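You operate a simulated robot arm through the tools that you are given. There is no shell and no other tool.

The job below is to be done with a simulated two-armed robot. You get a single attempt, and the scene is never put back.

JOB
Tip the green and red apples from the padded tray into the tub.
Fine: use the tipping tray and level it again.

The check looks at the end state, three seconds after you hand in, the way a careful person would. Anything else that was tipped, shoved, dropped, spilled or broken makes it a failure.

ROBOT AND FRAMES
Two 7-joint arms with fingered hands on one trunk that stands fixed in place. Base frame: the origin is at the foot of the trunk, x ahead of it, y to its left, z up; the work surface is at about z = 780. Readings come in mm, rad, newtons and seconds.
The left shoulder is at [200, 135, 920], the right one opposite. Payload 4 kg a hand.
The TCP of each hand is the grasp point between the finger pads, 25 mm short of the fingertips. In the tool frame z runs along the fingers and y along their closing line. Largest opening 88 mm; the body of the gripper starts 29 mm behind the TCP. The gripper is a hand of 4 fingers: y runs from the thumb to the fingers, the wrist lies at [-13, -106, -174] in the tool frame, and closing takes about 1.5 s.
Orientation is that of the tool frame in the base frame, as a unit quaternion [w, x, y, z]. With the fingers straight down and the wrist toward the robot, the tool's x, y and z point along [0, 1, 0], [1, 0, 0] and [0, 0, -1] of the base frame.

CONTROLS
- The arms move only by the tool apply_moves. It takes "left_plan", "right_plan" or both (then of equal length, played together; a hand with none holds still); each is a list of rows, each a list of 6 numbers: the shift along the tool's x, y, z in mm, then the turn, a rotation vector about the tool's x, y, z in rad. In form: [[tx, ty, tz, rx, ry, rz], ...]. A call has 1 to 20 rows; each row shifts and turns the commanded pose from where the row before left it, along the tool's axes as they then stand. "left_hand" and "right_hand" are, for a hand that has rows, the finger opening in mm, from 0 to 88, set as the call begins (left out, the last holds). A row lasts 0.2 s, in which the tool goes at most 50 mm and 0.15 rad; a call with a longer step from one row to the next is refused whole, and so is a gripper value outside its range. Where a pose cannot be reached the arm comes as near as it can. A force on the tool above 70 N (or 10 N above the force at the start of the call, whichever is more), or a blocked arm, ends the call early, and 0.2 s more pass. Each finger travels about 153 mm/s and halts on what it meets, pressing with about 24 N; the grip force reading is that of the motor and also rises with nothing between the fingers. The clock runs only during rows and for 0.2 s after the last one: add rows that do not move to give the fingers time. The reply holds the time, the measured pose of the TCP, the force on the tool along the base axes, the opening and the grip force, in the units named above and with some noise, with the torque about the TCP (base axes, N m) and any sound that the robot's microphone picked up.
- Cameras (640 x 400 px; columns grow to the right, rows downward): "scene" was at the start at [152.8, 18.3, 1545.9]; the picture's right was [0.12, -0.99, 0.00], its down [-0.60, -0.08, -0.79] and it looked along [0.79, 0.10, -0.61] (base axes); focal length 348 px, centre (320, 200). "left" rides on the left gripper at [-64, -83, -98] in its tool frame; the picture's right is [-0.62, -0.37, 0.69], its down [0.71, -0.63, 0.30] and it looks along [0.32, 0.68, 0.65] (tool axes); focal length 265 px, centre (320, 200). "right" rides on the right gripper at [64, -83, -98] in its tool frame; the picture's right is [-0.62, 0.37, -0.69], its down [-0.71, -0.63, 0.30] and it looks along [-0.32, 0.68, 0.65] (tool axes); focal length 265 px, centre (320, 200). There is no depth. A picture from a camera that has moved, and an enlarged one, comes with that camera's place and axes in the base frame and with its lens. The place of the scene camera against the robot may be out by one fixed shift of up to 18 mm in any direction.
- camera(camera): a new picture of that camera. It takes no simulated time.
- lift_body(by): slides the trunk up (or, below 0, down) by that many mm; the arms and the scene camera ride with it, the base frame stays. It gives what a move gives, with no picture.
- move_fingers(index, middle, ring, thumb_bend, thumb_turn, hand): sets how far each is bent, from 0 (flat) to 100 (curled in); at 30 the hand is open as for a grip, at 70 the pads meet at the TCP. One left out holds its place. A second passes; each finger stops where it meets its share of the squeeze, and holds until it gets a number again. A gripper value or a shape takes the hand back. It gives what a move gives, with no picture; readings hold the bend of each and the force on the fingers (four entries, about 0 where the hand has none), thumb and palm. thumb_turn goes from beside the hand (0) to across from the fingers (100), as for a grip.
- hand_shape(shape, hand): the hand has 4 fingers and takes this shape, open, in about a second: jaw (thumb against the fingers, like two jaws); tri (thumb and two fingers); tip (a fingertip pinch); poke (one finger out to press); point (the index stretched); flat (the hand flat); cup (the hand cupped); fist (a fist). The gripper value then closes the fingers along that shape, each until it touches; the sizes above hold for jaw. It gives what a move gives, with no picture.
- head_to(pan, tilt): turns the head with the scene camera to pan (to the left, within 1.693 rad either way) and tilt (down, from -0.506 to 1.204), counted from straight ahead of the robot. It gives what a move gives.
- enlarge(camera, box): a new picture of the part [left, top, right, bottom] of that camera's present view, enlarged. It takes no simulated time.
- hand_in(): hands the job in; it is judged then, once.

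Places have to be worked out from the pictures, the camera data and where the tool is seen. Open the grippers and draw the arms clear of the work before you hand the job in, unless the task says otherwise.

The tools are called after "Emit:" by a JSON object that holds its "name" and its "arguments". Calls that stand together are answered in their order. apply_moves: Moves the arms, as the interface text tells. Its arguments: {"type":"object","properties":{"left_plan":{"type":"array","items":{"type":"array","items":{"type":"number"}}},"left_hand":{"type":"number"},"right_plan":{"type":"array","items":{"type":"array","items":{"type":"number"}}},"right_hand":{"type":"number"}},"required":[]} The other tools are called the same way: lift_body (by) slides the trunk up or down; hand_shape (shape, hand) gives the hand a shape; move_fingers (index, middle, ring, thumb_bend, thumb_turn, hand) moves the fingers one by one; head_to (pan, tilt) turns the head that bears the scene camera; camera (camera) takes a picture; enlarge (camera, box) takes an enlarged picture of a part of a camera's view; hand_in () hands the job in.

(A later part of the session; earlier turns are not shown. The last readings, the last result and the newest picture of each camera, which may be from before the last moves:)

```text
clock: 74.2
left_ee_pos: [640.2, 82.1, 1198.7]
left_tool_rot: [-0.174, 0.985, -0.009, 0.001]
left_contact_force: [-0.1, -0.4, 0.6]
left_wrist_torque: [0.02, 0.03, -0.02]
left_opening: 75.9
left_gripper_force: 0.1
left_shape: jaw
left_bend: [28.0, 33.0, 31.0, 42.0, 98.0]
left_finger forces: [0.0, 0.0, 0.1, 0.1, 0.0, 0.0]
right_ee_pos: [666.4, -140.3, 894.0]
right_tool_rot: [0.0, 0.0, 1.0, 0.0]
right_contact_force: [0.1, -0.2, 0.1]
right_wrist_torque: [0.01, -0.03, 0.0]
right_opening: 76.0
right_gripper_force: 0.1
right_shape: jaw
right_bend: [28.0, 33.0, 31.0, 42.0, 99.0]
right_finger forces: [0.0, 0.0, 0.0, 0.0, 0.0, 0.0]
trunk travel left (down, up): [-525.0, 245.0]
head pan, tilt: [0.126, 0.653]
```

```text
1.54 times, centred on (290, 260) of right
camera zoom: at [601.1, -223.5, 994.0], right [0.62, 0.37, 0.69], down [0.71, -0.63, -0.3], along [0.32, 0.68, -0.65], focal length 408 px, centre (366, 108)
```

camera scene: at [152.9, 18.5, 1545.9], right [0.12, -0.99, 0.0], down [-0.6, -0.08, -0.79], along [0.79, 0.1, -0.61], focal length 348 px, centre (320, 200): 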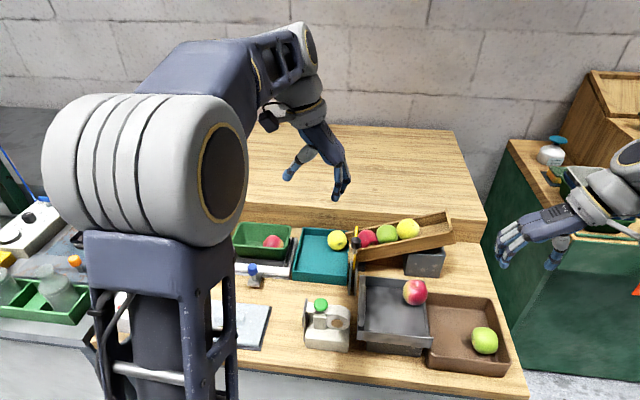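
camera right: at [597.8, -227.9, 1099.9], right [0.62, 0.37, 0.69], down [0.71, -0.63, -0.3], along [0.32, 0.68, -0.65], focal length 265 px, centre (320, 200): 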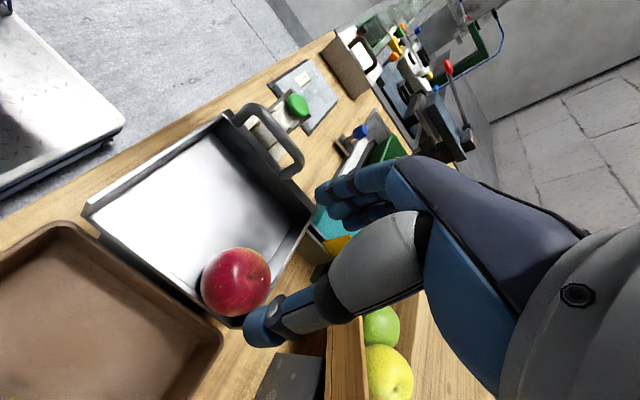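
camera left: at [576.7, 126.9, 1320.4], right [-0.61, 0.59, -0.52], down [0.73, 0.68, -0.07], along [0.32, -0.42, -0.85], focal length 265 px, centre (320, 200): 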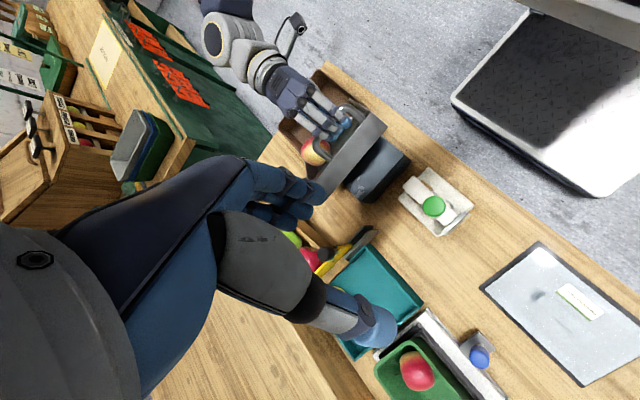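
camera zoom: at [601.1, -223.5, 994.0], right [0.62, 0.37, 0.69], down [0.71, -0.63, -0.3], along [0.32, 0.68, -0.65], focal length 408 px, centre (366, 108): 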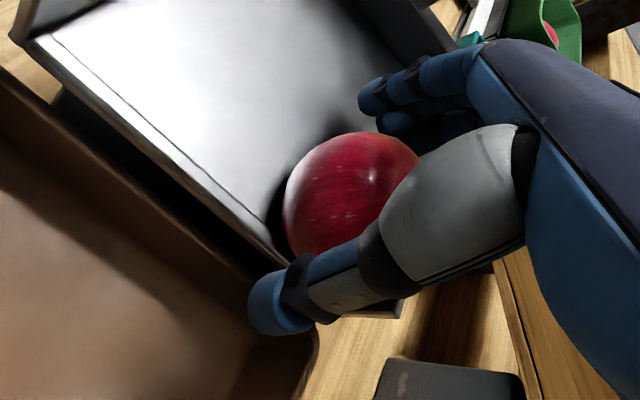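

No contact and the apple is between the fingers. Closing on it.

Emit:
{"name": "apply_moves", "arguments": {"right_plan": [[0, 0, 0, 0, 0, 0], [0, 0, 0, 0, 0, 0], [0, 0, 0, 0, 0, 0], [0, 0, 0, 0, 0, 0], [0, 0, 0, 0, 0, 0], [0, 0, 0, 0, 0, 0], [0, 0, 0, 0, 0, 0]], "right_hand": 35}}

Emit:
{"name": "enlarge", "arguments": {"camera": "scene", "box": [360, 240, 460, 330]}}

```text
clock: 75.8
left_ee_pos: [641.2, 80.8, 1198.6]
left_tool_rot: [-0.174, 0.985, -0.01, 0.001]
left_contact_force: [-0.2, 0.1, -0.4]
left_wrist_torque: [-0.01, -0.01, -0.01]
left_opening: 76.2
left_gripper_force: 0.0
left_shape: jaw
left_bend: [28.0, 33.0, 31.0, 42.0, 98.0]
left_finger forces: [0.0, 0.0, 0.0, 0.1, 0.0, 0.1]
right_ee_pos: [665.6, -141.5, 894.3]
right_tool_rot: [0.0, 0.0, 1.0, 0.0]
right_contact_force: [-2.6, 1.3, -0.8]
right_wrist_torque: [-0.03, 0.07, 0.04]
right_opening: 42.2
right_gripper_force: 23.8
right_shape: jaw
right_bend: [74.0, 43.0, 42.0, 69.0, 99.0]
right_finger forces: [10.8, 7.1, 3.2, 0.0, 20.5, 0.0]
trunk travel left (down, up): [-525.0, 245.0]
head pan, tilt: [0.126, 0.653]
```

```text
4.44 times, centred on (410, 285) of scene
camera zoom: at [152.8, 18.3, 1545.9], right [0.12, -0.99, 0.0], down [-0.6, -0.08, -0.79], along [0.79, 0.1, -0.61], focal length 1548 px, centre (-80, -178)
```

zoom: 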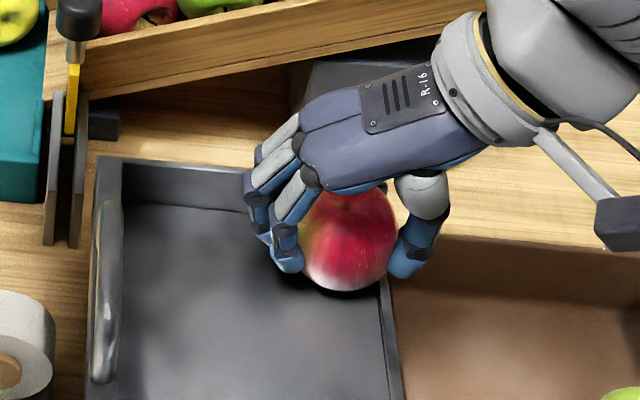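

Firm grip (20 N). I lift 60 mm, carry red toward the tray middle and roll the hand 0.8 rad about the closing line so the apple's axis turns sideways.

Emit:
{"name": "apply_moves", "arguments": {"right_plan": [[0, 0, -10, 0, 0, 0], [0, 0, -25, 0, 0, 0], [0, 0, -35, 0, 0, 0], [18, 28, 0, 0, 0, 0], [18, 28, 0, 0, 0, 0], [0, 0, 0, 0, -0.1333, 0], [0, 0, 0, 0, -0.1333, 0], [0, 0, 0, 0, -0.1333, 0], [0, 0, 0, 0, -0.1333, 0], [0, 0, 0, 0, -0.1333, 0], [0, 0, 0, 0, -0.1333, 0], [0, 0, 0, 0, 0, 0]]}}

Emit:
{"name": "enlarge", "arguments": {"camera": "scene", "box": [340, 220, 480, 350]}}

Emit:
{"name": "camera", "arguments": {"camera": "right"}}

Emit:
{"name": "enlarge", "arguments": {"camera": "left", "box": [240, 40, 440, 200]}}

```text
clock: 78.4
left_ee_pos: [640.8, 81.6, 1198.1]
left_tool_rot: [-0.174, 0.985, -0.009, 0.0]
left_contact_force: [-0.1, 0.1, 0.8]
left_wrist_torque: [-0.01, 0.0, 0.0]
left_opening: 75.7
left_gripper_force: 0.1
left_shape: jaw
left_bend: [28.0, 33.0, 31.0, 42.0, 98.0]
left_finger forces: [0.0, 0.1, 0.0, 0.0, 0.1, 0.0]
right_ee_pos: [628.6, -87.4, 965.2]
right_tool_rot: [0.39, 0.001, 0.921, 0.001]
right_contact_force: [0.3, -0.7, -0.4]
right_wrist_torque: [0.0, 0.05, 0.01]
right_opening: 42.1
right_gripper_force: 24.4
right_shape: jaw
right_bend: [74.0, 44.0, 43.0, 70.0, 99.0]
right_finger forces: [10.6, 6.9, 3.5, 0.1, 20.3, 0.1]
trunk travel left (down, up): [-525.0, 245.0]
head pan, tilt: [0.126, 0.653]
```

```text
3.08 times, centred on (410, 285) of scene
camera zoom: at [152.9, 18.3, 1545.9], right [0.12, -0.99, 0.0], down [-0.6, -0.08, -0.79], along [0.79, 0.1, -0.61], focal length 1072 px, centre (43, -62)
```

zoom: 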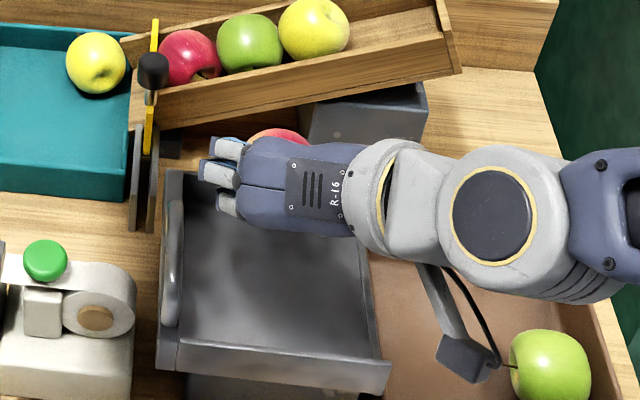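

```text
taken
camera right: at [513.4, -167.6, 988.2], right [-0.07, 0.37, 0.93], down [0.72, -0.63, 0.3], along [0.7, 0.68, -0.22], focal length 265 px, centre (320, 200)
```

right: 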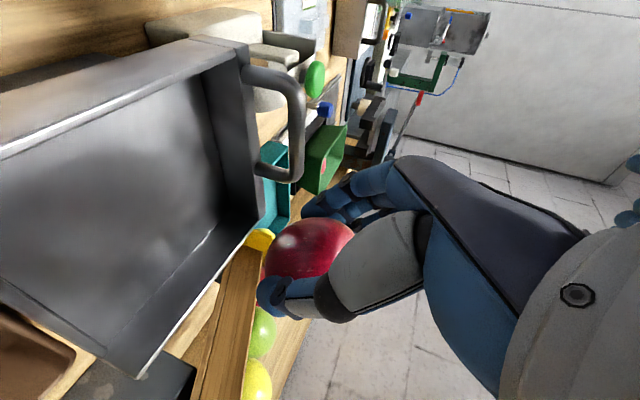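

```text
2.50 times, centred on (340, 120) of left
camera zoom: at [576.7, 127.4, 1320.3], right [-0.61, 0.59, -0.52], down [0.73, 0.68, -0.07], along [0.32, -0.42, -0.85], focal length 664 px, centre (270, 400)
```

zoom: 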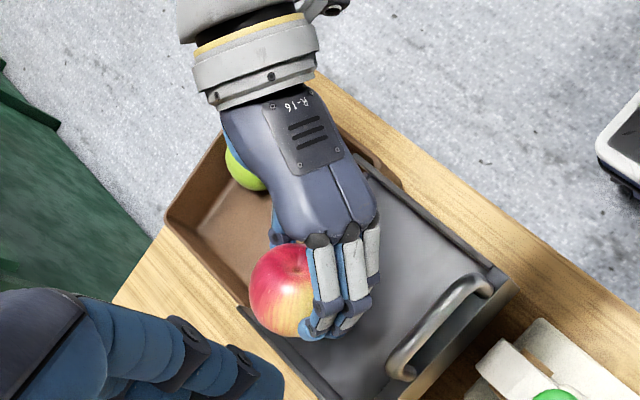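

The apple's axis now points roughly toward the robot, nearly horizontal. I lower 50 mm and check the clearance of palm and camera to the tray's near wall.

Emit:
{"name": "apply_moves", "arguments": {"right_plan": [[9.2, 0, 8.5, 0, 0, 0], [9.2, 0, 8.5, 0, 0, 0], [9.2, 0, 8.5, 0, 0, 0], [9.2, 0, 8.5, 0, 0, 0], [0, 0, 0, 0, 0, 0]]}}

Emit:
{"name": "enlarge", "arguments": {"camera": "scene", "box": [340, 220, 480, 350]}}

Emit:
{"name": "camera", "arguments": {"camera": "right"}}

Emit:
{"name": "enlarge", "arguments": {"camera": "left", "box": [240, 40, 440, 200]}}

```text
clock: 79.6
left_ee_pos: [640.5, 82.0, 1199.0]
left_tool_rot: [-0.174, 0.985, -0.009, 0.001]
left_contact_force: [0.5, 0.4, 0.0]
left_wrist_torque: [0.0, 0.01, 0.03]
left_opening: 75.9
left_gripper_force: 0.0
left_shape: jaw
left_bend: [28.0, 33.0, 31.0, 42.0, 98.0]
left_finger forces: [0.1, 0.0, 0.0, 0.0, 0.0, 0.0]
right_ee_pos: [628.7, -86.2, 914.8]
right_tool_rot: [0.389, 0.0, 0.921, 0.001]
right_contact_force: [-0.3, 0.3, -0.9]
right_wrist_torque: [0.03, 0.01, 0.01]
right_opening: 42.2
right_gripper_force: 23.8
right_shape: jaw
right_bend: [74.0, 44.0, 43.0, 70.0, 99.0]
right_finger forces: [10.6, 7.0, 3.4, 0.0, 20.3, 0.0]
trunk travel left (down, up): [-525.0, 245.0]
head pan, tilt: [0.126, 0.653]
```

```text
3.08 times, centred on (410, 285) of scene
camera zoom: at [152.8, 18.3, 1545.9], right [0.12, -0.99, 0.0], down [-0.6, -0.08, -0.79], along [0.79, 0.1, -0.61], focal length 1072 px, centre (43, -62)
```

zoom: 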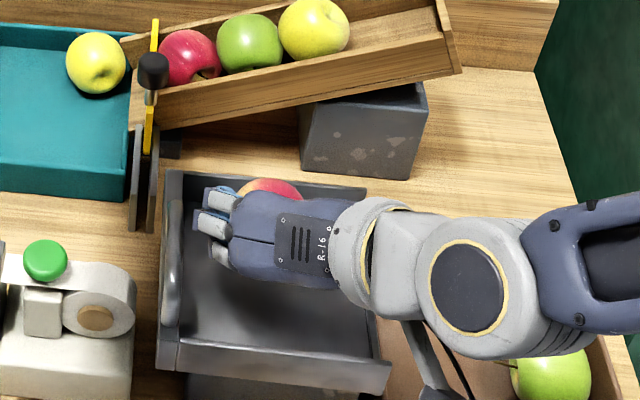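

```text
taken
camera right: at [512.8, -168.1, 937.5], right [-0.06, 0.37, 0.93], down [0.72, -0.63, 0.3], along [0.7, 0.68, -0.22], focal length 265 px, centre (320, 200)
```

right: 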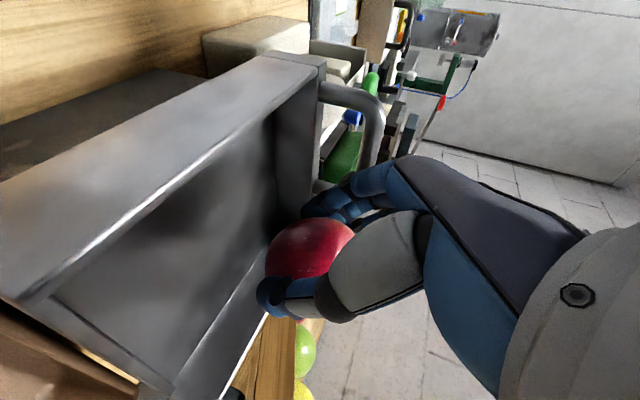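

```text
2.50 times, centred on (340, 120) of left
camera zoom: at [576.7, 127.4, 1320.3], right [-0.61, 0.59, -0.52], down [0.73, 0.68, -0.07], along [0.32, -0.42, -0.85], focal length 664 px, centre (270, 400)
```

zoom: 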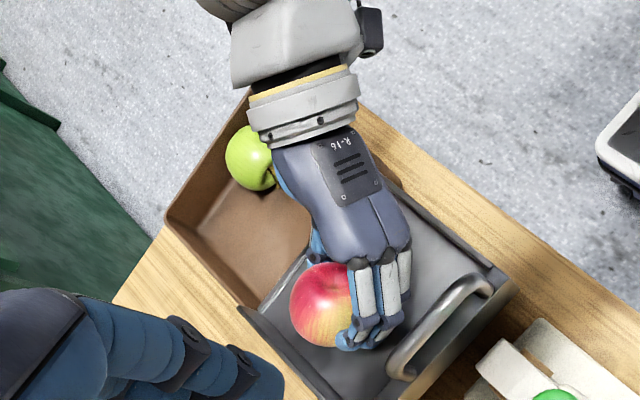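

Clearances look fine. I lower another 22 mm in small steps.

Emit:
{"name": "apply_moves", "arguments": {"right_plan": [[4, 0, 3.8, 0, 0, 0], [4, 0, 3.8, 0, 0, 0], [4, 0, 3.8, 0, 0, 0], [3.7, 0, 3.6, 0, 0, 0], [0, 0, 0, 0, 0, 0]]}}

Emit:
{"name": "camera", "arguments": {"camera": "right"}}

Emit:
{"name": "enlarge", "arguments": {"camera": "left", "box": [280, 80, 420, 190]}}

```text
clock: 80.8
left_ee_pos: [640.3, 81.3, 1199.8]
left_tool_rot: [-0.174, 0.985, -0.009, 0.0]
left_contact_force: [-0.1, -0.6, 0.7]
left_wrist_torque: [0.0, -0.01, 0.01]
left_opening: 75.9
left_gripper_force: 0.1
left_shape: jaw
left_bend: [28.0, 33.0, 31.0, 42.0, 98.0]
left_finger forces: [0.0, 0.0, 0.0, 0.0, 0.1, 0.0]
right_ee_pos: [627.9, -87.1, 893.5]
right_tool_rot: [0.39, 0.0, 0.921, 0.002]
right_contact_force: [-0.3, 0.3, -0.7]
right_wrist_torque: [-0.01, 0.02, 0.01]
right_opening: 42.1
right_gripper_force: 23.7
right_shape: jaw
right_bend: [74.0, 44.0, 43.0, 70.0, 99.0]
right_finger forces: [10.6, 6.9, 3.5, 0.0, 20.4, 0.0]
trunk travel left (down, up): [-525.0, 245.0]
head pan, tilt: [0.126, 0.653]
```

```text
taken
camera right: at [512.3, -167.8, 916.5], right [-0.06, 0.37, 0.93], down [0.72, -0.63, 0.3], along [0.7, 0.68, -0.22], focal length 265 px, centre (320, 200)
```

right: 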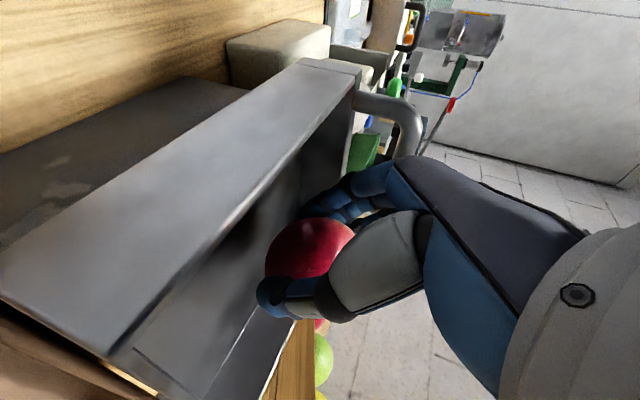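

```text
3.64 times, centred on (350, 135) of left
camera zoom: at [576.7, 127.4, 1320.3], right [-0.61, 0.59, -0.52], down [0.73, 0.68, -0.07], along [0.32, -0.42, -0.85], focal length 965 px, centre (211, 436)
```

zoom: 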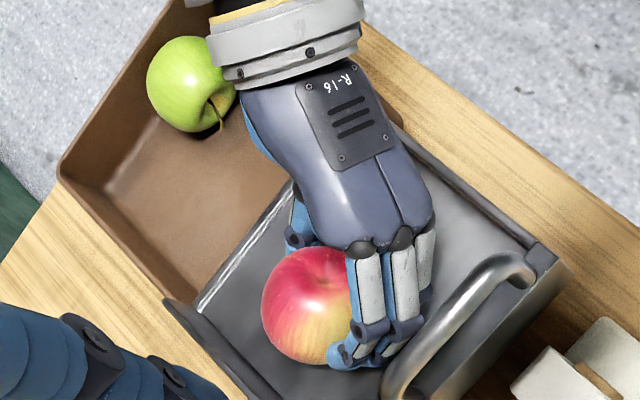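

No floor contact yet; down another 6 mm.

Emit:
{"name": "apply_moves", "arguments": {"right_plan": [[2.15, 0, 2.1, 0, 0, 0], [2.15, 0, 2.1, 0, 0, 0], [0, 0, 0, 0, 0, 0]]}}

Emit:
{"name": "camera", "arguments": {"camera": "right"}}

```text
clock: 81.6
left_ee_pos: [640.0, 81.2, 1198.4]
left_tool_rot: [-0.174, 0.985, -0.01, 0.001]
left_contact_force: [0.5, 0.6, -0.5]
left_wrist_torque: [0.02, 0.03, -0.02]
left_opening: 76.0
left_gripper_force: 0.0
left_shape: jaw
left_bend: [28.0, 33.0, 31.0, 42.0, 98.0]
left_finger forces: [0.1, 0.1, 0.1, 0.1, 0.0, 0.0]
right_ee_pos: [628.8, -86.7, 889.2]
right_tool_rot: [0.389, 0.0, 0.921, 0.0]
right_contact_force: [0.5, 0.0, -0.7]
right_wrist_torque: [0.0, 0.03, -0.01]
right_opening: 41.9
right_gripper_force: 23.7
right_shape: jaw
right_bend: [74.0, 44.0, 43.0, 70.0, 99.0]
right_finger forces: [10.6, 7.0, 3.5, 0.1, 20.4, 0.0]
trunk travel left (down, up): [-525.0, 245.0]
head pan, tilt: [0.126, 0.653]
```

```text
taken
camera right: at [512.9, -168.9, 911.3], right [-0.06, 0.37, 0.93], down [0.72, -0.63, 0.3], along [0.7, 0.68, -0.22], focal length 265 px, centre (320, 200)
```

right: 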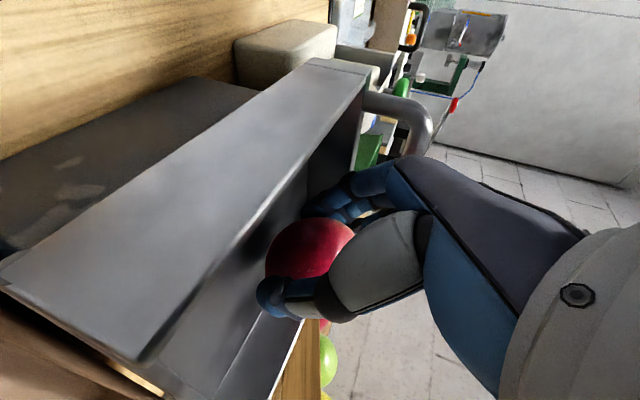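

Still free. Another 4 mm down.

Emit:
{"name": "apply_moves", "arguments": {"right_plan": [[1.45, 0, 1.4, 0, 0, 0], [1.45, 0, 1.4, 0, 0, 0], [0, 0, 0, 0, 0, 0]]}}

```text
clock: 82.4
left_ee_pos: [640.5, 82.2, 1199.0]
left_tool_rot: [-0.174, 0.985, -0.01, 0.001]
left_contact_force: [0.3, 0.8, -0.6]
left_wrist_torque: [0.04, 0.01, 0.01]
left_opening: 75.8
left_gripper_force: 0.1
left_shape: jaw
left_bend: [28.0, 33.0, 31.0, 42.0, 98.0]
left_finger forces: [0.0, 0.1, 0.0, 0.0, 0.0, 0.1]
right_ee_pos: [627.8, -84.8, 884.8]
right_tool_rot: [0.389, 0.0, 0.921, 0.001]
right_contact_force: [-1.2, -0.2, 8.1]
right_wrist_torque: [-0.07, -0.06, -0.01]
right_opening: 41.6
right_gripper_force: 23.9
right_shape: jaw
right_bend: [74.0, 44.0, 42.0, 69.0, 100.0]
right_finger forces: [9.4, 7.9, 4.8, 0.1, 21.7, 0.0]
trunk travel left (down, up): [-525.0, 245.0]
head pan, tilt: [0.126, 0.653]
```

Contact (8 N). I open while easing up, then check how red settles.

Emit:
{"name": "apply_moves", "arguments": {"right_plan": [[-1.4, 0, -1.4, 0, 0, 0], [-3.6, 0, -3.5, 0, 0, 0], [-3.6, 0, -3.5, 0, 0, 0], [0, 0, 0, 0, 0, 0], [0, 0, 0, 0, 0, 0]], "right_hand": 72}}

Emit:
{"name": "camera", "arguments": {"camera": "right"}}

Emit:
{"name": "enlarge", "arguments": {"camera": "left", "box": [280, 80, 420, 190]}}

```text
clock: 83.6
left_ee_pos: [640.6, 80.7, 1199.1]
left_tool_rot: [-0.174, 0.985, -0.01, 0.001]
left_contact_force: [-0.5, -0.9, 0.1]
left_wrist_torque: [-0.01, -0.02, 0.02]
left_opening: 75.8
left_gripper_force: 0.1
left_shape: jaw
left_bend: [28.0, 33.0, 31.0, 42.0, 98.0]
left_finger forces: [0.1, 0.0, 0.1, 0.0, 0.0, 0.0]
right_ee_pos: [628.0, -86.2, 896.1]
right_tool_rot: [0.39, 0.0, 0.921, 0.001]
right_contact_force: [-0.5, -1.7, -1.0]
right_wrist_torque: [0.0, -0.03, 0.03]
right_opening: 71.3
right_gripper_force: 0.1
right_shape: jaw
right_bend: [27.0, 35.0, 31.0, 47.0, 99.0]
right_finger forces: [0.0, 2.0, 0.1, 0.1, 0.1, 0.0]
trunk travel left (down, up): [-525.0, 245.0]
head pan, tilt: [0.126, 0.653]
```

```text
taken
camera right: at [512.9, -167.8, 919.4], right [-0.06, 0.37, 0.93], down [0.72, -0.63, 0.3], along [0.7, 0.68, -0.22], focal length 265 px, centre (320, 200)
```

right: 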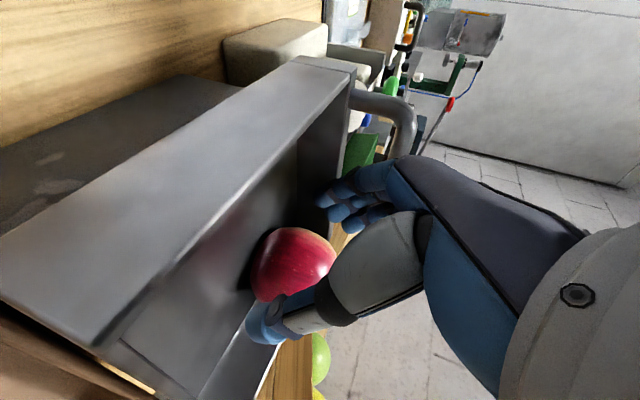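

```text
3.64 times, centred on (350, 135) of left
camera zoom: at [576.7, 127.4, 1320.3], right [-0.61, 0.59, -0.52], down [0.73, 0.68, -0.07], along [0.32, -0.42, -0.85], focal length 965 px, centre (211, 436)
```

zoom: 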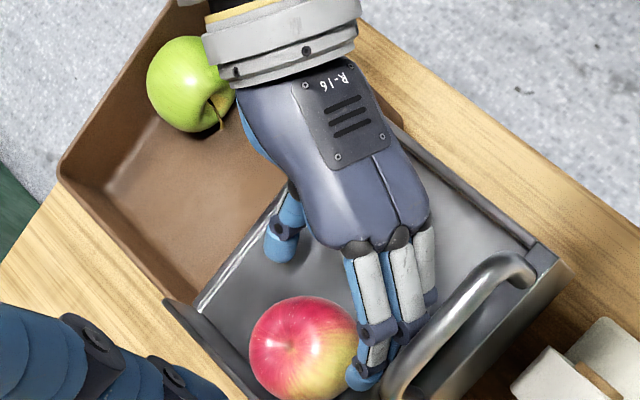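

Red rolled a little farther toward the far wall on release. I withdraw the hand back and up along its finger direction.

Emit:
{"name": "apply_moves", "arguments": {"right_plan": [[-2, 0, -10, 0, 0, 0], [-5, 0, -20, 0, 0, 0], [-8, 0, -30, 0, 0, 0], [-10, 0, -40, 0, 0, 0], [0, 0, 0, 0, 0, 0]]}}

Emit:
{"name": "enlarge", "arguments": {"camera": "left", "box": [280, 80, 420, 190]}}

Emit:
{"name": "enlarge", "arguments": {"camera": "scene", "box": [340, 240, 480, 370]}}

```text
clock: 84.8
left_ee_pos: [639.6, 80.6, 1199.3]
left_tool_rot: [-0.174, 0.985, -0.01, 0.001]
left_contact_force: [-1.2, 0.5, -0.5]
left_wrist_torque: [-0.03, 0.01, 0.02]
left_opening: 75.8
left_gripper_force: 0.0
left_shape: jaw
left_bend: [28.0, 33.0, 31.0, 42.0, 98.0]
left_finger forces: [0.1, 0.1, 0.0, 0.1, 0.2, 0.0]
right_ee_pos: [575.4, -87.0, 982.8]
right_tool_rot: [0.39, 0.0, 0.921, 0.0]
right_contact_force: [0.7, -0.2, -0.7]
right_wrist_torque: [-0.01, 0.02, 0.01]
right_opening: 71.6
right_gripper_force: 0.0
right_shape: jaw
right_bend: [27.0, 34.0, 31.0, 47.0, 99.0]
right_finger forces: [0.0, 0.0, 0.1, 0.0, 0.1, 0.1]
trunk travel left (down, up): [-525.0, 245.0]
head pan, tilt: [0.126, 0.653]
```

```text
3.64 times, centred on (350, 135) of left
camera zoom: at [576.8, 127.4, 1320.2], right [-0.61, 0.59, -0.52], down [0.73, 0.68, -0.07], along [0.32, -0.42, -0.85], focal length 965 px, centre (211, 436)
```

zoom: 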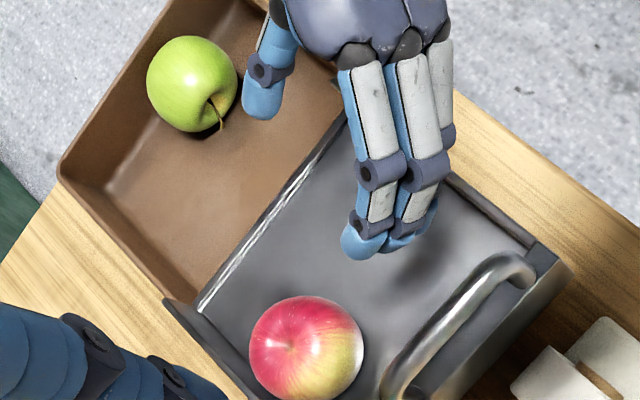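

```text
3.08 times, centred on (410, 305) of scene
camera zoom: at [152.9, 18.2, 1545.9], right [0.12, -0.99, 0.0], down [-0.6, -0.08, -0.79], along [0.79, 0.1, -0.61], focal length 1072 px, centre (43, -123)
```

zoom: 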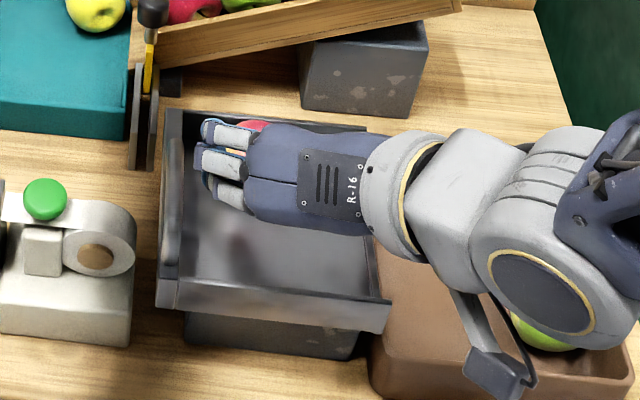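

Red settled upright again near (669, −84). Sliding gently just parks it at the lip, so this time I'll tip the tray faster to carry it over. First I straighten the right hand and bring it back above the handle.

Emit:
{"name": "apply_moves", "arguments": {"right_plan": [[-21.5, 0, -20.9, 0, 0, 0], [0, 0, 0, 0, 0.1333, 0], [0, 0, 0, 0, 0.1333, 0], [0, 0, 0, 0, 0.1333, 0], [0, 0, 0, 0, 0.1333, 0], [0, 0, 0, 0, 0.1333, 0], [0, 0, 0, 0, 0.1333, 0], [-11.5, 32, 6, 0, 0, 0], [-11.5, 32, 6, 0, 0, 0], [0, 0, 0, 0, 0, 0]], "right_hand": 60}}

Emit:
{"name": "camera", "arguments": {"camera": "right"}}

Emit:
{"name": "enlarge", "arguments": {"camera": "left", "box": [280, 80, 480, 230]}}

```text
clock: 87.0
left_ee_pos: [639.9, 81.5, 1198.7]
left_tool_rot: [-0.174, 0.985, -0.01, 0.001]
left_contact_force: [0.5, -0.3, 0.5]
left_wrist_torque: [0.01, 0.0, 0.02]
left_opening: 76.0
left_gripper_force: 0.0
left_shape: jaw
left_bend: [28.0, 33.0, 31.0, 42.0, 98.0]
left_finger forces: [0.1, 0.1, 0.1, 0.1, 0.0, 0.0]
right_ee_pos: [599.4, -22.7, 1002.6]
right_tool_rot: [0.0, 0.0, 1.0, 0.0]
right_contact_force: [0.4, 0.1, 0.4]
right_wrist_torque: [0.0, 0.01, 0.0]
right_opening: 60.1
right_gripper_force: 0.1
right_shape: jaw
right_bend: [28.0, 38.0, 34.0, 59.0, 99.0]
right_finger forces: [0.0, 0.0, 0.0, 0.0, 0.1, 0.0]
trunk travel left (down, up): [-525.0, 245.0]
head pan, tilt: [0.126, 0.653]
```

```text
taken
camera right: at [535.2, -105.1, 1101.5], right [0.62, 0.37, 0.69], down [0.71, -0.63, -0.3], along [0.33, 0.68, -0.65], focal length 265 px, centre (320, 200)
```

right: 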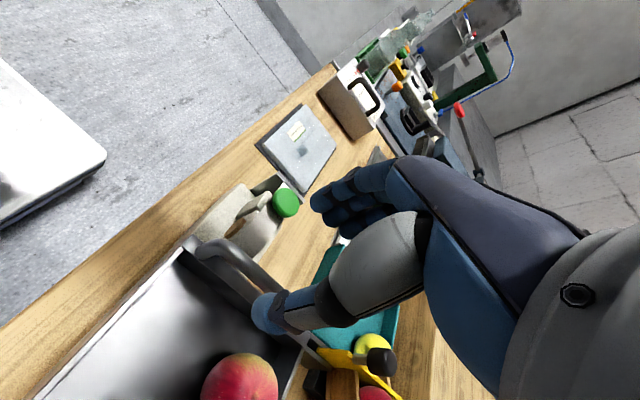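

```text
2.67 times, centred on (380, 155) of left
camera zoom: at [576.7, 127.4, 1320.3], right [-0.61, 0.59, -0.52], down [0.73, 0.68, -0.07], along [0.32, -0.42, -0.85], focal length 708 px, centre (160, 320)
```

zoom: 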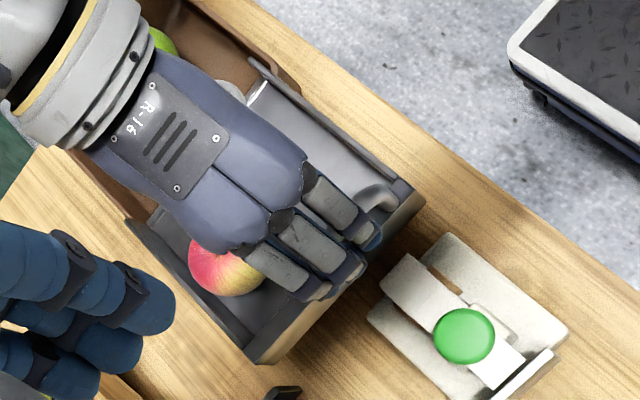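

Aligned above the handle again. I lower to z≈918 as before.

Emit:
{"name": "apply_moves", "arguments": {"right_plan": [[0, -0.5, 20, 0, 0, 0], [0, -0.5, 20, 0, 0, 0], [0, 0, 20, 0, 0, 0], [0, 0, 8, 0, 0, 0], [0, 0, 8, 0, 0, 0], [0, 0, 8, 0, 0, 0], [0, 0, 0, 0, 0, 0]]}}

Emit:
{"name": "enlarge", "arguments": {"camera": "right", "box": [150, 150, 450, 400]}}

```text
clock: 88.6
left_ee_pos: [639.7, 81.9, 1198.1]
left_tool_rot: [-0.173, 0.985, -0.009, 0.001]
left_contact_force: [-0.1, -0.2, 0.3]
left_wrist_torque: [0.0, -0.03, 0.02]
left_opening: 75.6
left_gripper_force: 0.2
left_shape: jaw
left_bend: [28.0, 33.0, 31.0, 42.0, 98.0]
left_finger forces: [0.0, 0.1, 0.0, 0.0, 0.0, 0.1]
right_ee_pos: [596.4, -23.0, 918.2]
right_tool_rot: [0.0, -0.001, 1.0, 0.0]
right_contact_force: [0.5, -0.5, -0.6]
right_wrist_torque: [0.02, 0.02, 0.03]
right_opening: 60.4
right_gripper_force: 0.0
right_shape: jaw
right_bend: [28.0, 38.0, 34.0, 59.0, 99.0]
right_finger forces: [0.0, 0.1, 0.0, 0.0, 0.0, 0.1]
trunk travel left (down, up): [-525.0, 245.0]
head pan, tilt: [0.126, 0.653]
```

```text
1.60 times, centred on (300, 275) of right
camera zoom: at [532.6, -105.0, 1016.7], right [0.62, 0.37, 0.69], down [0.71, -0.63, -0.31], along [0.32, 0.68, -0.65], focal length 425 px, centre (352, 80)
```

zoom: 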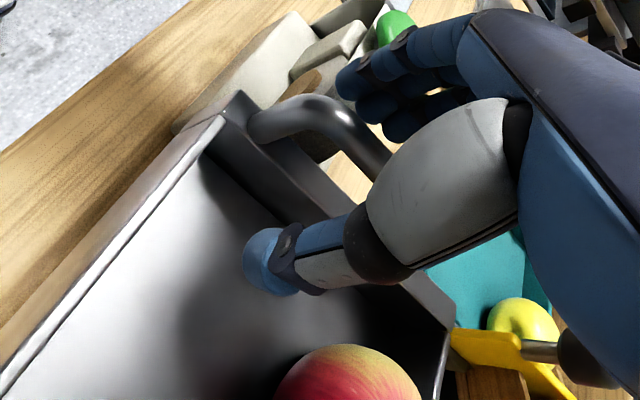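

Same placement as before. I close under the bar.

Emit:
{"name": "apply_moves", "arguments": {"right_plan": [[0, 0, 0, 0, 0, 0], [0, 0, 0, 0, 0, 0], [0, 0, 0, 0, 0, 0], [0, 0, 0, 0, 0, 0], [0, 0, 0, 0, 0, 0], [0, 0, 0, 0, 0, 0], [0, 0, 0, 0, 0, 0]], "right_hand": 0}}

Emit:
{"name": "enlarge", "arguments": {"camera": "right", "box": [240, 180, 380, 290]}}

```text
clock: 90.2
left_ee_pos: [639.8, 81.2, 1198.7]
left_tool_rot: [-0.174, 0.985, -0.009, 0.001]
left_contact_force: [-0.1, -0.1, -0.5]
left_wrist_torque: [0.02, 0.01, 0.01]
left_opening: 75.9
left_gripper_force: 0.1
left_shape: jaw
left_bend: [28.0, 33.0, 31.0, 42.0, 98.0]
left_finger forces: [0.0, 0.0, 0.1, 0.0, 0.0, 0.0]
right_ee_pos: [596.9, -22.5, 917.7]
right_tool_rot: [-0.001, 0.0, 1.0, 0.001]
right_contact_force: [-1.5, -6.0, -5.3]
right_wrist_torque: [0.03, 0.04, 0.02]
right_opening: 0.1
right_gripper_force: 23.7
right_shape: jaw
right_bend: [70.0, 70.0, 70.0, 72.0, 100.0]
right_finger forces: [2.7, 0.1, 2.7, 0.1, 11.1, 0.1]
trunk travel left (down, up): [-525.0, 245.0]
head pan, tilt: [0.126, 0.653]
```

```text
3.64 times, centred on (310, 235) of right
camera zoom: at [532.6, -105.3, 1016.8], right [0.62, 0.37, 0.69], down [0.71, -0.63, -0.3], along [0.32, 0.68, -0.65], focal length 965 px, centre (356, 73)
```

zoom: 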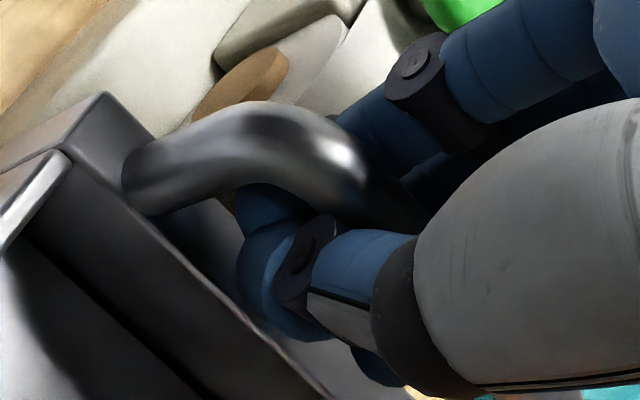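

The bar is caged again. Now a brisk tip to about 0.70 rad with a hold.

Emit:
{"name": "apply_moves", "arguments": {"right_plan": [[0, -5.8, -11.2, -0.08, 0, 0], [0, -10.75, -19.3, -0.14, 0, 0], [0, -10.75, -19.3, -0.14, 0, 0], [0, -10.75, -19.3, -0.14, 0, 0], [0, -10.75, -19.3, -0.14, 0, 0], [0, -4.3, -8.45, -0.06, 0, 0], [0, 0, 0, 0, 0, 0], [0, 0, 0, 0, 0, 0]]}}

Emit:
{"name": "enlarge", "arguments": {"camera": "scene", "box": [330, 230, 490, 380]}}

Emit:
{"name": "enlarge", "arguments": {"camera": "left", "box": [200, 40, 400, 200]}}

```text
clock: 92.0
left_ee_pos: [640.2, 80.8, 1198.7]
left_tool_rot: [-0.174, 0.985, -0.009, 0.001]
left_contact_force: [-0.5, -0.3, 0.7]
left_wrist_torque: [0.01, -0.02, 0.01]
left_opening: 76.0
left_gripper_force: 0.2
left_shape: jaw
left_bend: [28.0, 33.0, 31.0, 42.0, 98.0]
left_finger forces: [0.1, 0.1, 0.1, 0.0, 0.1, 0.0]
right_ee_pos: [598.2, -101.6, 993.0]
right_tool_rot: [0.0, 0.0, 0.939, 0.344]
right_contact_force: [0.7, -1.0, -4.9]
right_wrist_torque: [0.03, -0.02, 0.03]
right_opening: 0.0
right_gripper_force: 23.8
right_shape: jaw
right_bend: [70.0, 70.0, 70.0, 72.0, 100.0]
right_finger forces: [3.1, 0.0, 2.7, 0.0, 9.3, 0.0]
trunk travel left (down, up): [-525.0, 245.0]
head pan, tilt: [0.126, 0.653]
```

```text
2.67 times, centred on (410, 305) of scene
camera zoom: at [153.0, 18.2, 1545.9], right [0.12, -0.99, 0.0], down [-0.6, -0.08, -0.79], along [0.79, 0.1, -0.61], focal length 929 px, centre (80, -80)
```

zoom: 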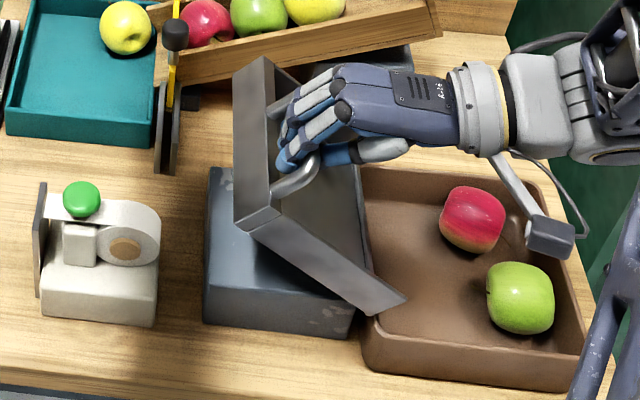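

```text
2.50 times, centred on (300, 120) of left
camera zoom: at [576.9, 127.3, 1320.2], right [-0.61, 0.59, -0.52], down [0.73, 0.68, -0.07], along [0.32, -0.42, -0.85], focal length 664 px, centre (370, 400)
```

zoom: 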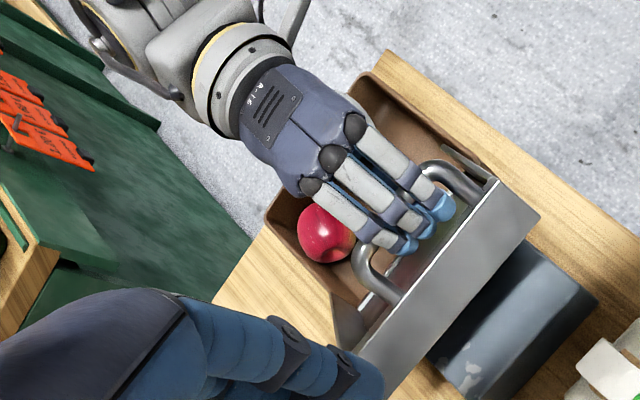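

Both apples are in the tub now. I level the tray along the same arc, slowly.

Emit:
{"name": "apply_moves", "arguments": {"right_plan": [[0, 3.17, 7.23, 0.05, 0, 0], [0, 3.17, 7.23, 0.05, 0, 0], [0, 3.17, 7.23, 0.05, 0, 0], [0, 3.17, 7.23, 0.05, 0, 0], [0, 3.17, 7.23, 0.05, 0, 0], [0, 3.17, 7.23, 0.05, 0, 0], [0, 3.17, 7.23, 0.05, 0, 0], [0, 3.17, 7.23, 0.05, 0, 0], [0, 3.17, 7.23, 0.05, 0, 0], [0, 3.17, 7.23, 0.05, 0, 0], [0, 3.17, 7.23, 0.05, 0, 0], [0, 0, 0, 0, 0, 0]]}}

Emit:
{"name": "enlarge", "arguments": {"camera": "scene", "box": [330, 230, 490, 380]}}

```text
clock: 94.6
left_ee_pos: [639.3, 81.2, 1197.5]
left_tool_rot: [-0.173, 0.985, -0.01, 0.001]
left_contact_force: [0.0, -0.5, 0.3]
left_wrist_torque: [-0.05, 0.02, 0.0]
left_opening: 76.1
left_gripper_force: 0.1
left_shape: jaw
left_bend: [28.0, 33.0, 31.0, 42.0, 98.0]
left_finger forces: [0.0, 0.0, 0.0, 0.0, 0.0, 0.0]
right_ee_pos: [597.2, -34.3, 938.2]
right_tool_rot: [0.0, 0.001, 0.997, 0.075]
right_contact_force: [1.6, -8.1, -6.7]
right_wrist_torque: [-0.02, 0.0, 0.08]
right_opening: 0.1
right_gripper_force: 23.9
right_shape: jaw
right_bend: [70.0, 70.0, 70.0, 72.0, 100.0]
right_finger forces: [2.0, 0.0, 2.5, 0.1, 11.7, 0.0]
trunk travel left (down, up): [-525.0, 245.0]
head pan, tilt: [0.126, 0.653]
```

```text
2.67 times, centred on (410, 305) of scene
camera zoom: at [153.0, 18.0, 1545.9], right [0.12, -0.99, 0.0], down [-0.6, -0.08, -0.79], along [0.79, 0.1, -0.61], focal length 929 px, centre (80, -80)
```

zoom: 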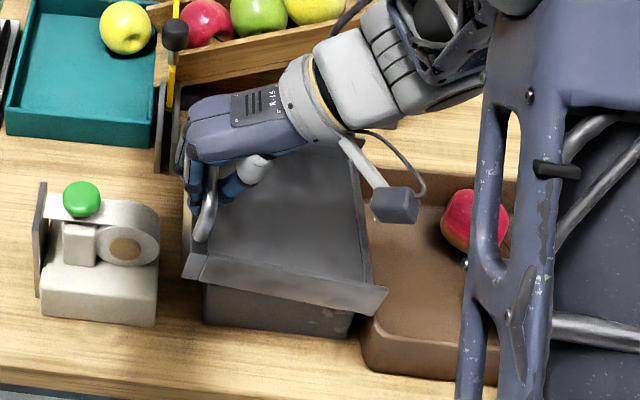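

Nearly down. I complete the last 0.15 rad to seat the tray.

Emit:
{"name": "apply_moves", "arguments": {"right_plan": [[0, 3.17, 7.23, 0.05, 0, 0], [0, 3.17, 7.23, 0.05, 0, 0], [0, 3.17, 7.23, 0.05, 0, 0], [0, 0, 1.5, 0, 0, 0], [0, 0, 0, 0, 0, 0]]}}

Emit:
{"name": "enlarge", "arguments": {"camera": "scene", "box": [330, 230, 490, 380]}}

Emit:
{"name": "enlarge", "arguments": {"camera": "right", "box": [200, 150, 420, 330]}}

```text
clock: 95.8
left_ee_pos: [639.2, 81.0, 1199.2]
left_tool_rot: [-0.174, 0.985, -0.009, 0.001]
left_contact_force: [-0.4, 0.3, 0.1]
left_wrist_torque: [0.03, -0.01, 0.0]
left_opening: 75.9
left_gripper_force: 0.1
left_shape: jaw
left_bend: [28.0, 33.0, 31.0, 42.0, 98.0]
left_finger forces: [0.0, 0.1, 0.1, 0.1, 0.1, 0.0]
right_ee_pos: [597.6, -24.4, 916.3]
right_tool_rot: [0.0, 0.0, 1.0, 0.001]
right_contact_force: [-1.7, -7.8, 0.3]
right_wrist_torque: [-0.01, -0.01, 0.05]
right_opening: 0.0
right_gripper_force: 23.9
right_shape: jaw
right_bend: [70.0, 70.0, 70.0, 72.0, 100.0]
right_finger forces: [1.4, 0.0, 1.8, 0.1, 9.8, 0.0]
trunk travel left (down, up): [-525.0, 245.0]
head pan, tilt: [0.126, 0.653]
```

```text
2.67 times, centred on (410, 305) of scene
camera zoom: at [152.7, 18.1, 1546.0], right [0.12, -0.99, 0.0], down [-0.6, -0.08, -0.79], along [0.79, 0.1, -0.61], focal length 929 px, centre (80, -80)
```

zoom: 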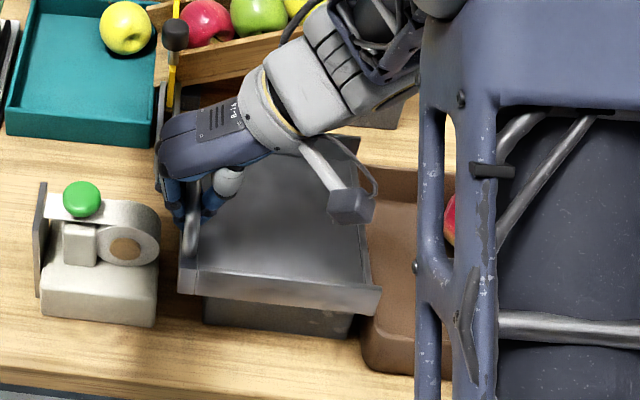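

```text
2.22 times, centred on (310, 240) of right
camera zoom: at [533.2, -105.2, 1015.2], right [0.62, 0.37, 0.69], down [0.71, -0.63, -0.31], along [0.32, 0.69, -0.65], focal length 590 px, centre (342, 111)
```

zoom: 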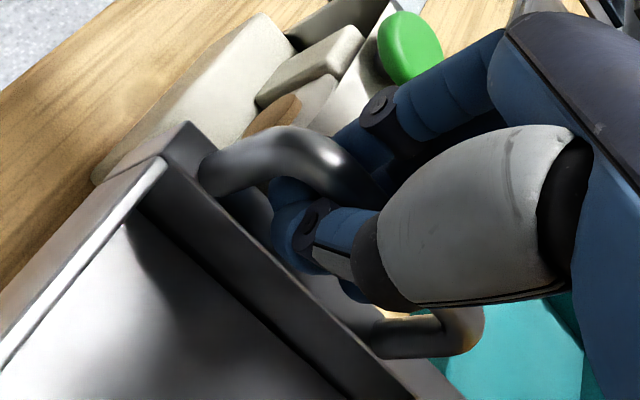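

The tray is back level. I open the hand, then raise it straight up and draw it to the right.

Emit:
{"name": "apply_moves", "arguments": {"right_plan": [[0, 0, 0, 0, 0, 0], [0, 0, 0, 0, 0, 0], [0, 0, 0, 0, 0, 0], [0, 0, 0, 0, 0, 0], [0, 0, 0, 0, 0, 0]], "right_hand": 60}}

Emit:
{"name": "apply_moves", "arguments": {"right_plan": [[0, 0, -10, 0, 0, 0], [0, 0, -25, 0, 0, 0], [0, 0, -35, 0, 0, 0], [0, 0, -35, 0, 0, 0], [0, 0, 0, 0, 0, 0]]}}

Emit:
{"name": "camera", "arguments": {"camera": "scene"}}

Emit:
{"name": "camera", "arguments": {"camera": "left"}}

```text
clock: 97.0
left_ee_pos: [640.3, 81.8, 1199.0]
left_tool_rot: [-0.173, 0.985, -0.01, 0.001]
left_contact_force: [0.7, 0.0, 0.4]
left_wrist_torque: [-0.01, -0.03, 0.03]
left_opening: 75.6
left_gripper_force: 0.0
left_shape: jaw
left_bend: [28.0, 33.0, 31.0, 42.0, 98.0]
left_finger forces: [0.0, 0.0, 0.0, 0.0, 0.0, 0.0]
right_ee_pos: [597.7, -23.7, 917.0]
right_tool_rot: [0.0, 0.0, 1.0, 0.001]
right_contact_force: [-0.7, 0.6, -0.5]
right_wrist_torque: [-0.01, -0.01, -0.01]
right_opening: 59.9
right_gripper_force: 0.1
right_shape: jaw
right_bend: [28.0, 38.0, 35.0, 60.0, 100.0]
right_finger forces: [0.1, 0.1, 0.1, 0.0, 0.0, 0.0]
trunk travel left (down, up): [-525.0, 245.0]
head pan, tilt: [0.126, 0.653]
```

```text
clock: 98.2
left_ee_pos: [639.5, 81.8, 1199.3]
left_tool_rot: [-0.173, 0.985, -0.01, 0.002]
left_contact_force: [-0.4, -0.2, -0.2]
left_wrist_torque: [-0.02, 0.03, 0.01]
left_opening: 75.8
left_gripper_force: 0.1
left_shape: jaw
left_bend: [28.0, 33.0, 31.0, 42.0, 98.0]
left_finger forces: [0.1, 0.0, 0.0, 0.0, 0.0, 0.0]
right_ee_pos: [597.4, -23.3, 1025.1]
right_tool_rot: [0.0, 0.001, 1.0, 0.001]
right_contact_force: [-0.4, -0.7, 0.4]
right_wrist_torque: [-0.02, 0.0, -0.03]
right_opening: 60.2
right_gripper_force: 0.0
right_shape: jaw
right_bend: [28.0, 38.0, 34.0, 60.0, 100.0]
right_finger forces: [0.0, 0.0, 0.0, 0.0, 0.0, 0.0]
trunk travel left (down, up): [-525.0, 245.0]
head pan, tilt: [0.126, 0.653]
```

```text
taken
camera scene: at [152.9, 18.3, 1545.9], right [0.12, -0.99, 0.0], down [-0.6, -0.08, -0.79], along [0.79, 0.1, -0.61], focal length 348 px, centre (320, 200)
```

scene: 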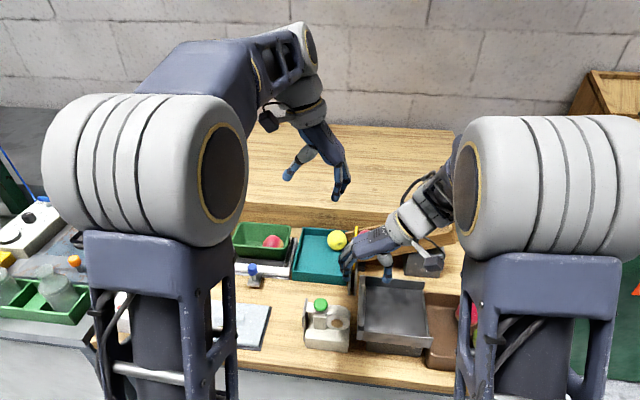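

```text
taken
camera left: at [576.8, 127.4, 1320.2], right [-0.61, 0.59, -0.52], down [0.73, 0.68, -0.07], along [0.32, -0.42, -0.85], focal length 265 px, centre (320, 200)
```

left: 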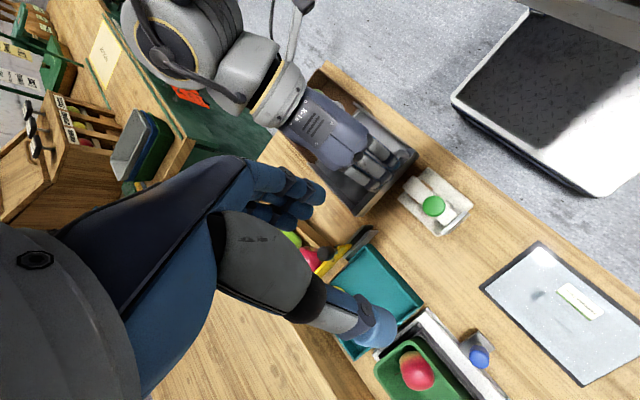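

Tray is level and empty. I draw both arms clear: right hand to the right, left hand to the left.

Emit:
{"name": "apply_moves", "arguments": {"right_plan": [[0, -38, -14, 0, 0, 0], [0, -38, -14, 0, 0, 0], [0, -38, -14, 0, 0, 0], [0, -38, -14, 0, 0, 0], [0, -38, -14, 0, 0, 0], [0, -38, -14, 0, 0, 0], [0, -38, -14, 0, 0, 0], [0, 0, 0, 0, 0, 0]], "left_plan": [[-10.2, -30.8, 5.4, 0, 0, 0], [-10.2, -30.8, 5.4, 0, 0, 0], [-10.2, -30.8, 5.4, 0, 0, 0], [-10.2, -30.8, 5.4, 0, 0, 0], [-10.2, -30.8, 5.4, 0, 0, 0], [0, 0, 0, 0, 0, 0], [0, 0, 0, 0, 0, 0], [0, 0, 0, 0, 0, 0]], "right_hand": 85, "left_hand": 85}}

Emit:
{"name": "camera", "arguments": {"camera": "scene"}}

Emit:
{"name": "camera", "arguments": {"camera": "left"}}

Emit:
{"name": "camera", "arguments": {"camera": "right"}}

```text
clock: 100.0
left_ee_pos: [591.8, 233.6, 1227.7]
left_tool_rot: [-0.174, 0.985, -0.009, 0.0]
left_contact_force: [0.6, 0.1, -0.7]
left_wrist_torque: [-0.01, -0.01, 0.0]
left_opening: 84.9
left_gripper_force: 0.0
left_shape: jaw
left_bend: [31.0, 31.0, 30.0, 31.0, 98.0]
left_finger forces: [0.1, 0.1, 0.0, 0.0, 0.1, 0.0]
right_ee_pos: [594.8, -288.7, 1118.4]
right_tool_rot: [-0.001, 0.001, 1.0, 0.001]
right_contact_force: [0.3, -0.4, 0.3]
right_wrist_torque: [0.0, 0.03, 0.03]
right_opening: 85.1
right_gripper_force: 0.0
right_shape: jaw
right_bend: [31.0, 31.0, 30.0, 31.0, 98.0]
right_finger forces: [0.0, 0.0, 0.0, 0.0, 0.1, 0.0]
trunk travel left (down, up): [-525.0, 245.0]
head pan, tilt: [0.126, 0.653]
```

```text
taken
camera scene: at [152.8, 18.3, 1545.9], right [0.12, -0.99, 0.0], down [-0.6, -0.08, -0.79], along [0.79, 0.1, -0.61], focal length 348 px, centre (320, 200)
```

scene: 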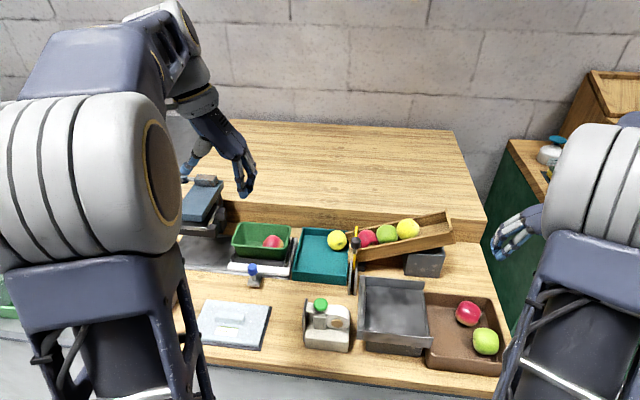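

```text
taken
camera left: at [528.6, 279.1, 1349.5], right [-0.61, 0.59, -0.52], down [0.73, 0.68, -0.07], along [0.32, -0.42, -0.85], focal length 265 px, centre (320, 200)
```

left: 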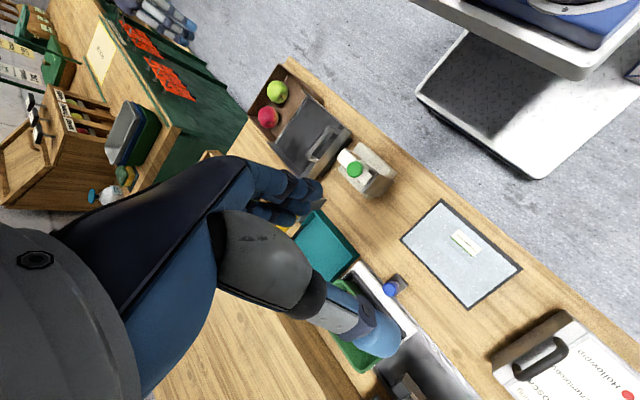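

```text
taken
camera right: at [529.9, -370.6, 1218.0], right [0.62, 0.37, 0.69], down [0.71, -0.63, -0.31], along [0.32, 0.69, -0.65], focal length 265 px, centre (320, 200)
```

right: 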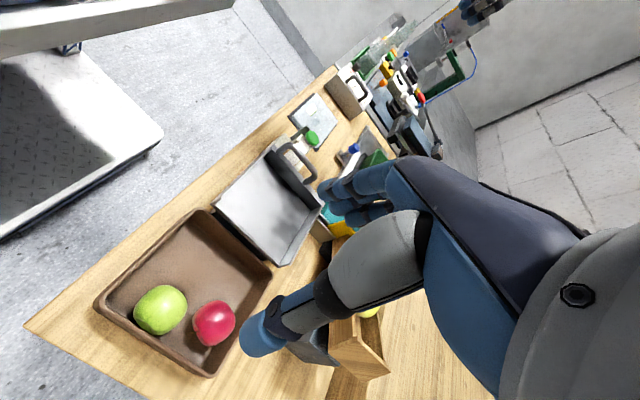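

Both apples lie in the tub. A last close look at the levelled tray and its surroundings against the start picture.

Emit:
{"name": "enlarge", "arguments": {"camera": "scene", "box": [340, 260, 440, 360]}}

Emit:
{"name": "enlarge", "arguments": {"camera": "scene", "box": [280, 200, 520, 390]}}

```text
4.00 times, centred on (390, 310) of scene
camera zoom: at [152.8, 18.3, 1545.9], right [0.12, -0.99, 0.0], down [-0.6, -0.08, -0.79], along [0.79, 0.1, -0.61], focal length 1394 px, centre (40, -240)
```

zoom: 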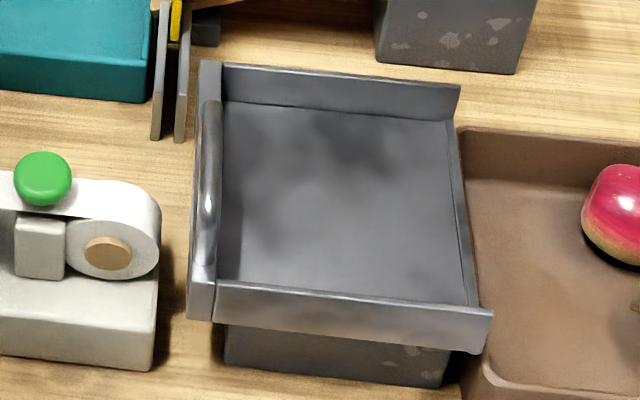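

```text
2.11 times, centred on (400, 295) of scene
camera zoom: at [152.8, 18.3, 1545.9], right [0.12, -0.99, 0.0], down [-0.6, -0.08, -0.79], along [0.79, 0.1, -0.61], focal length 733 px, centre (152, 0)
```

zoom: 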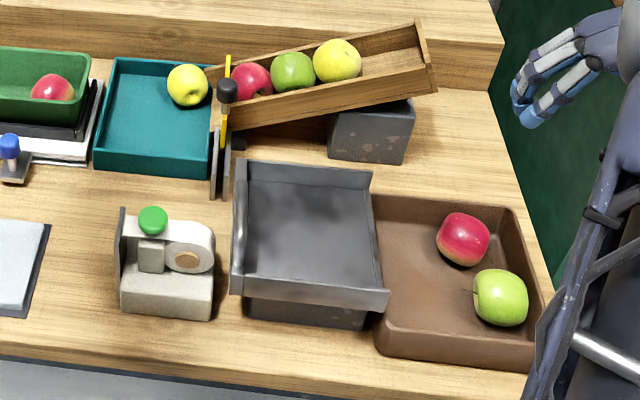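

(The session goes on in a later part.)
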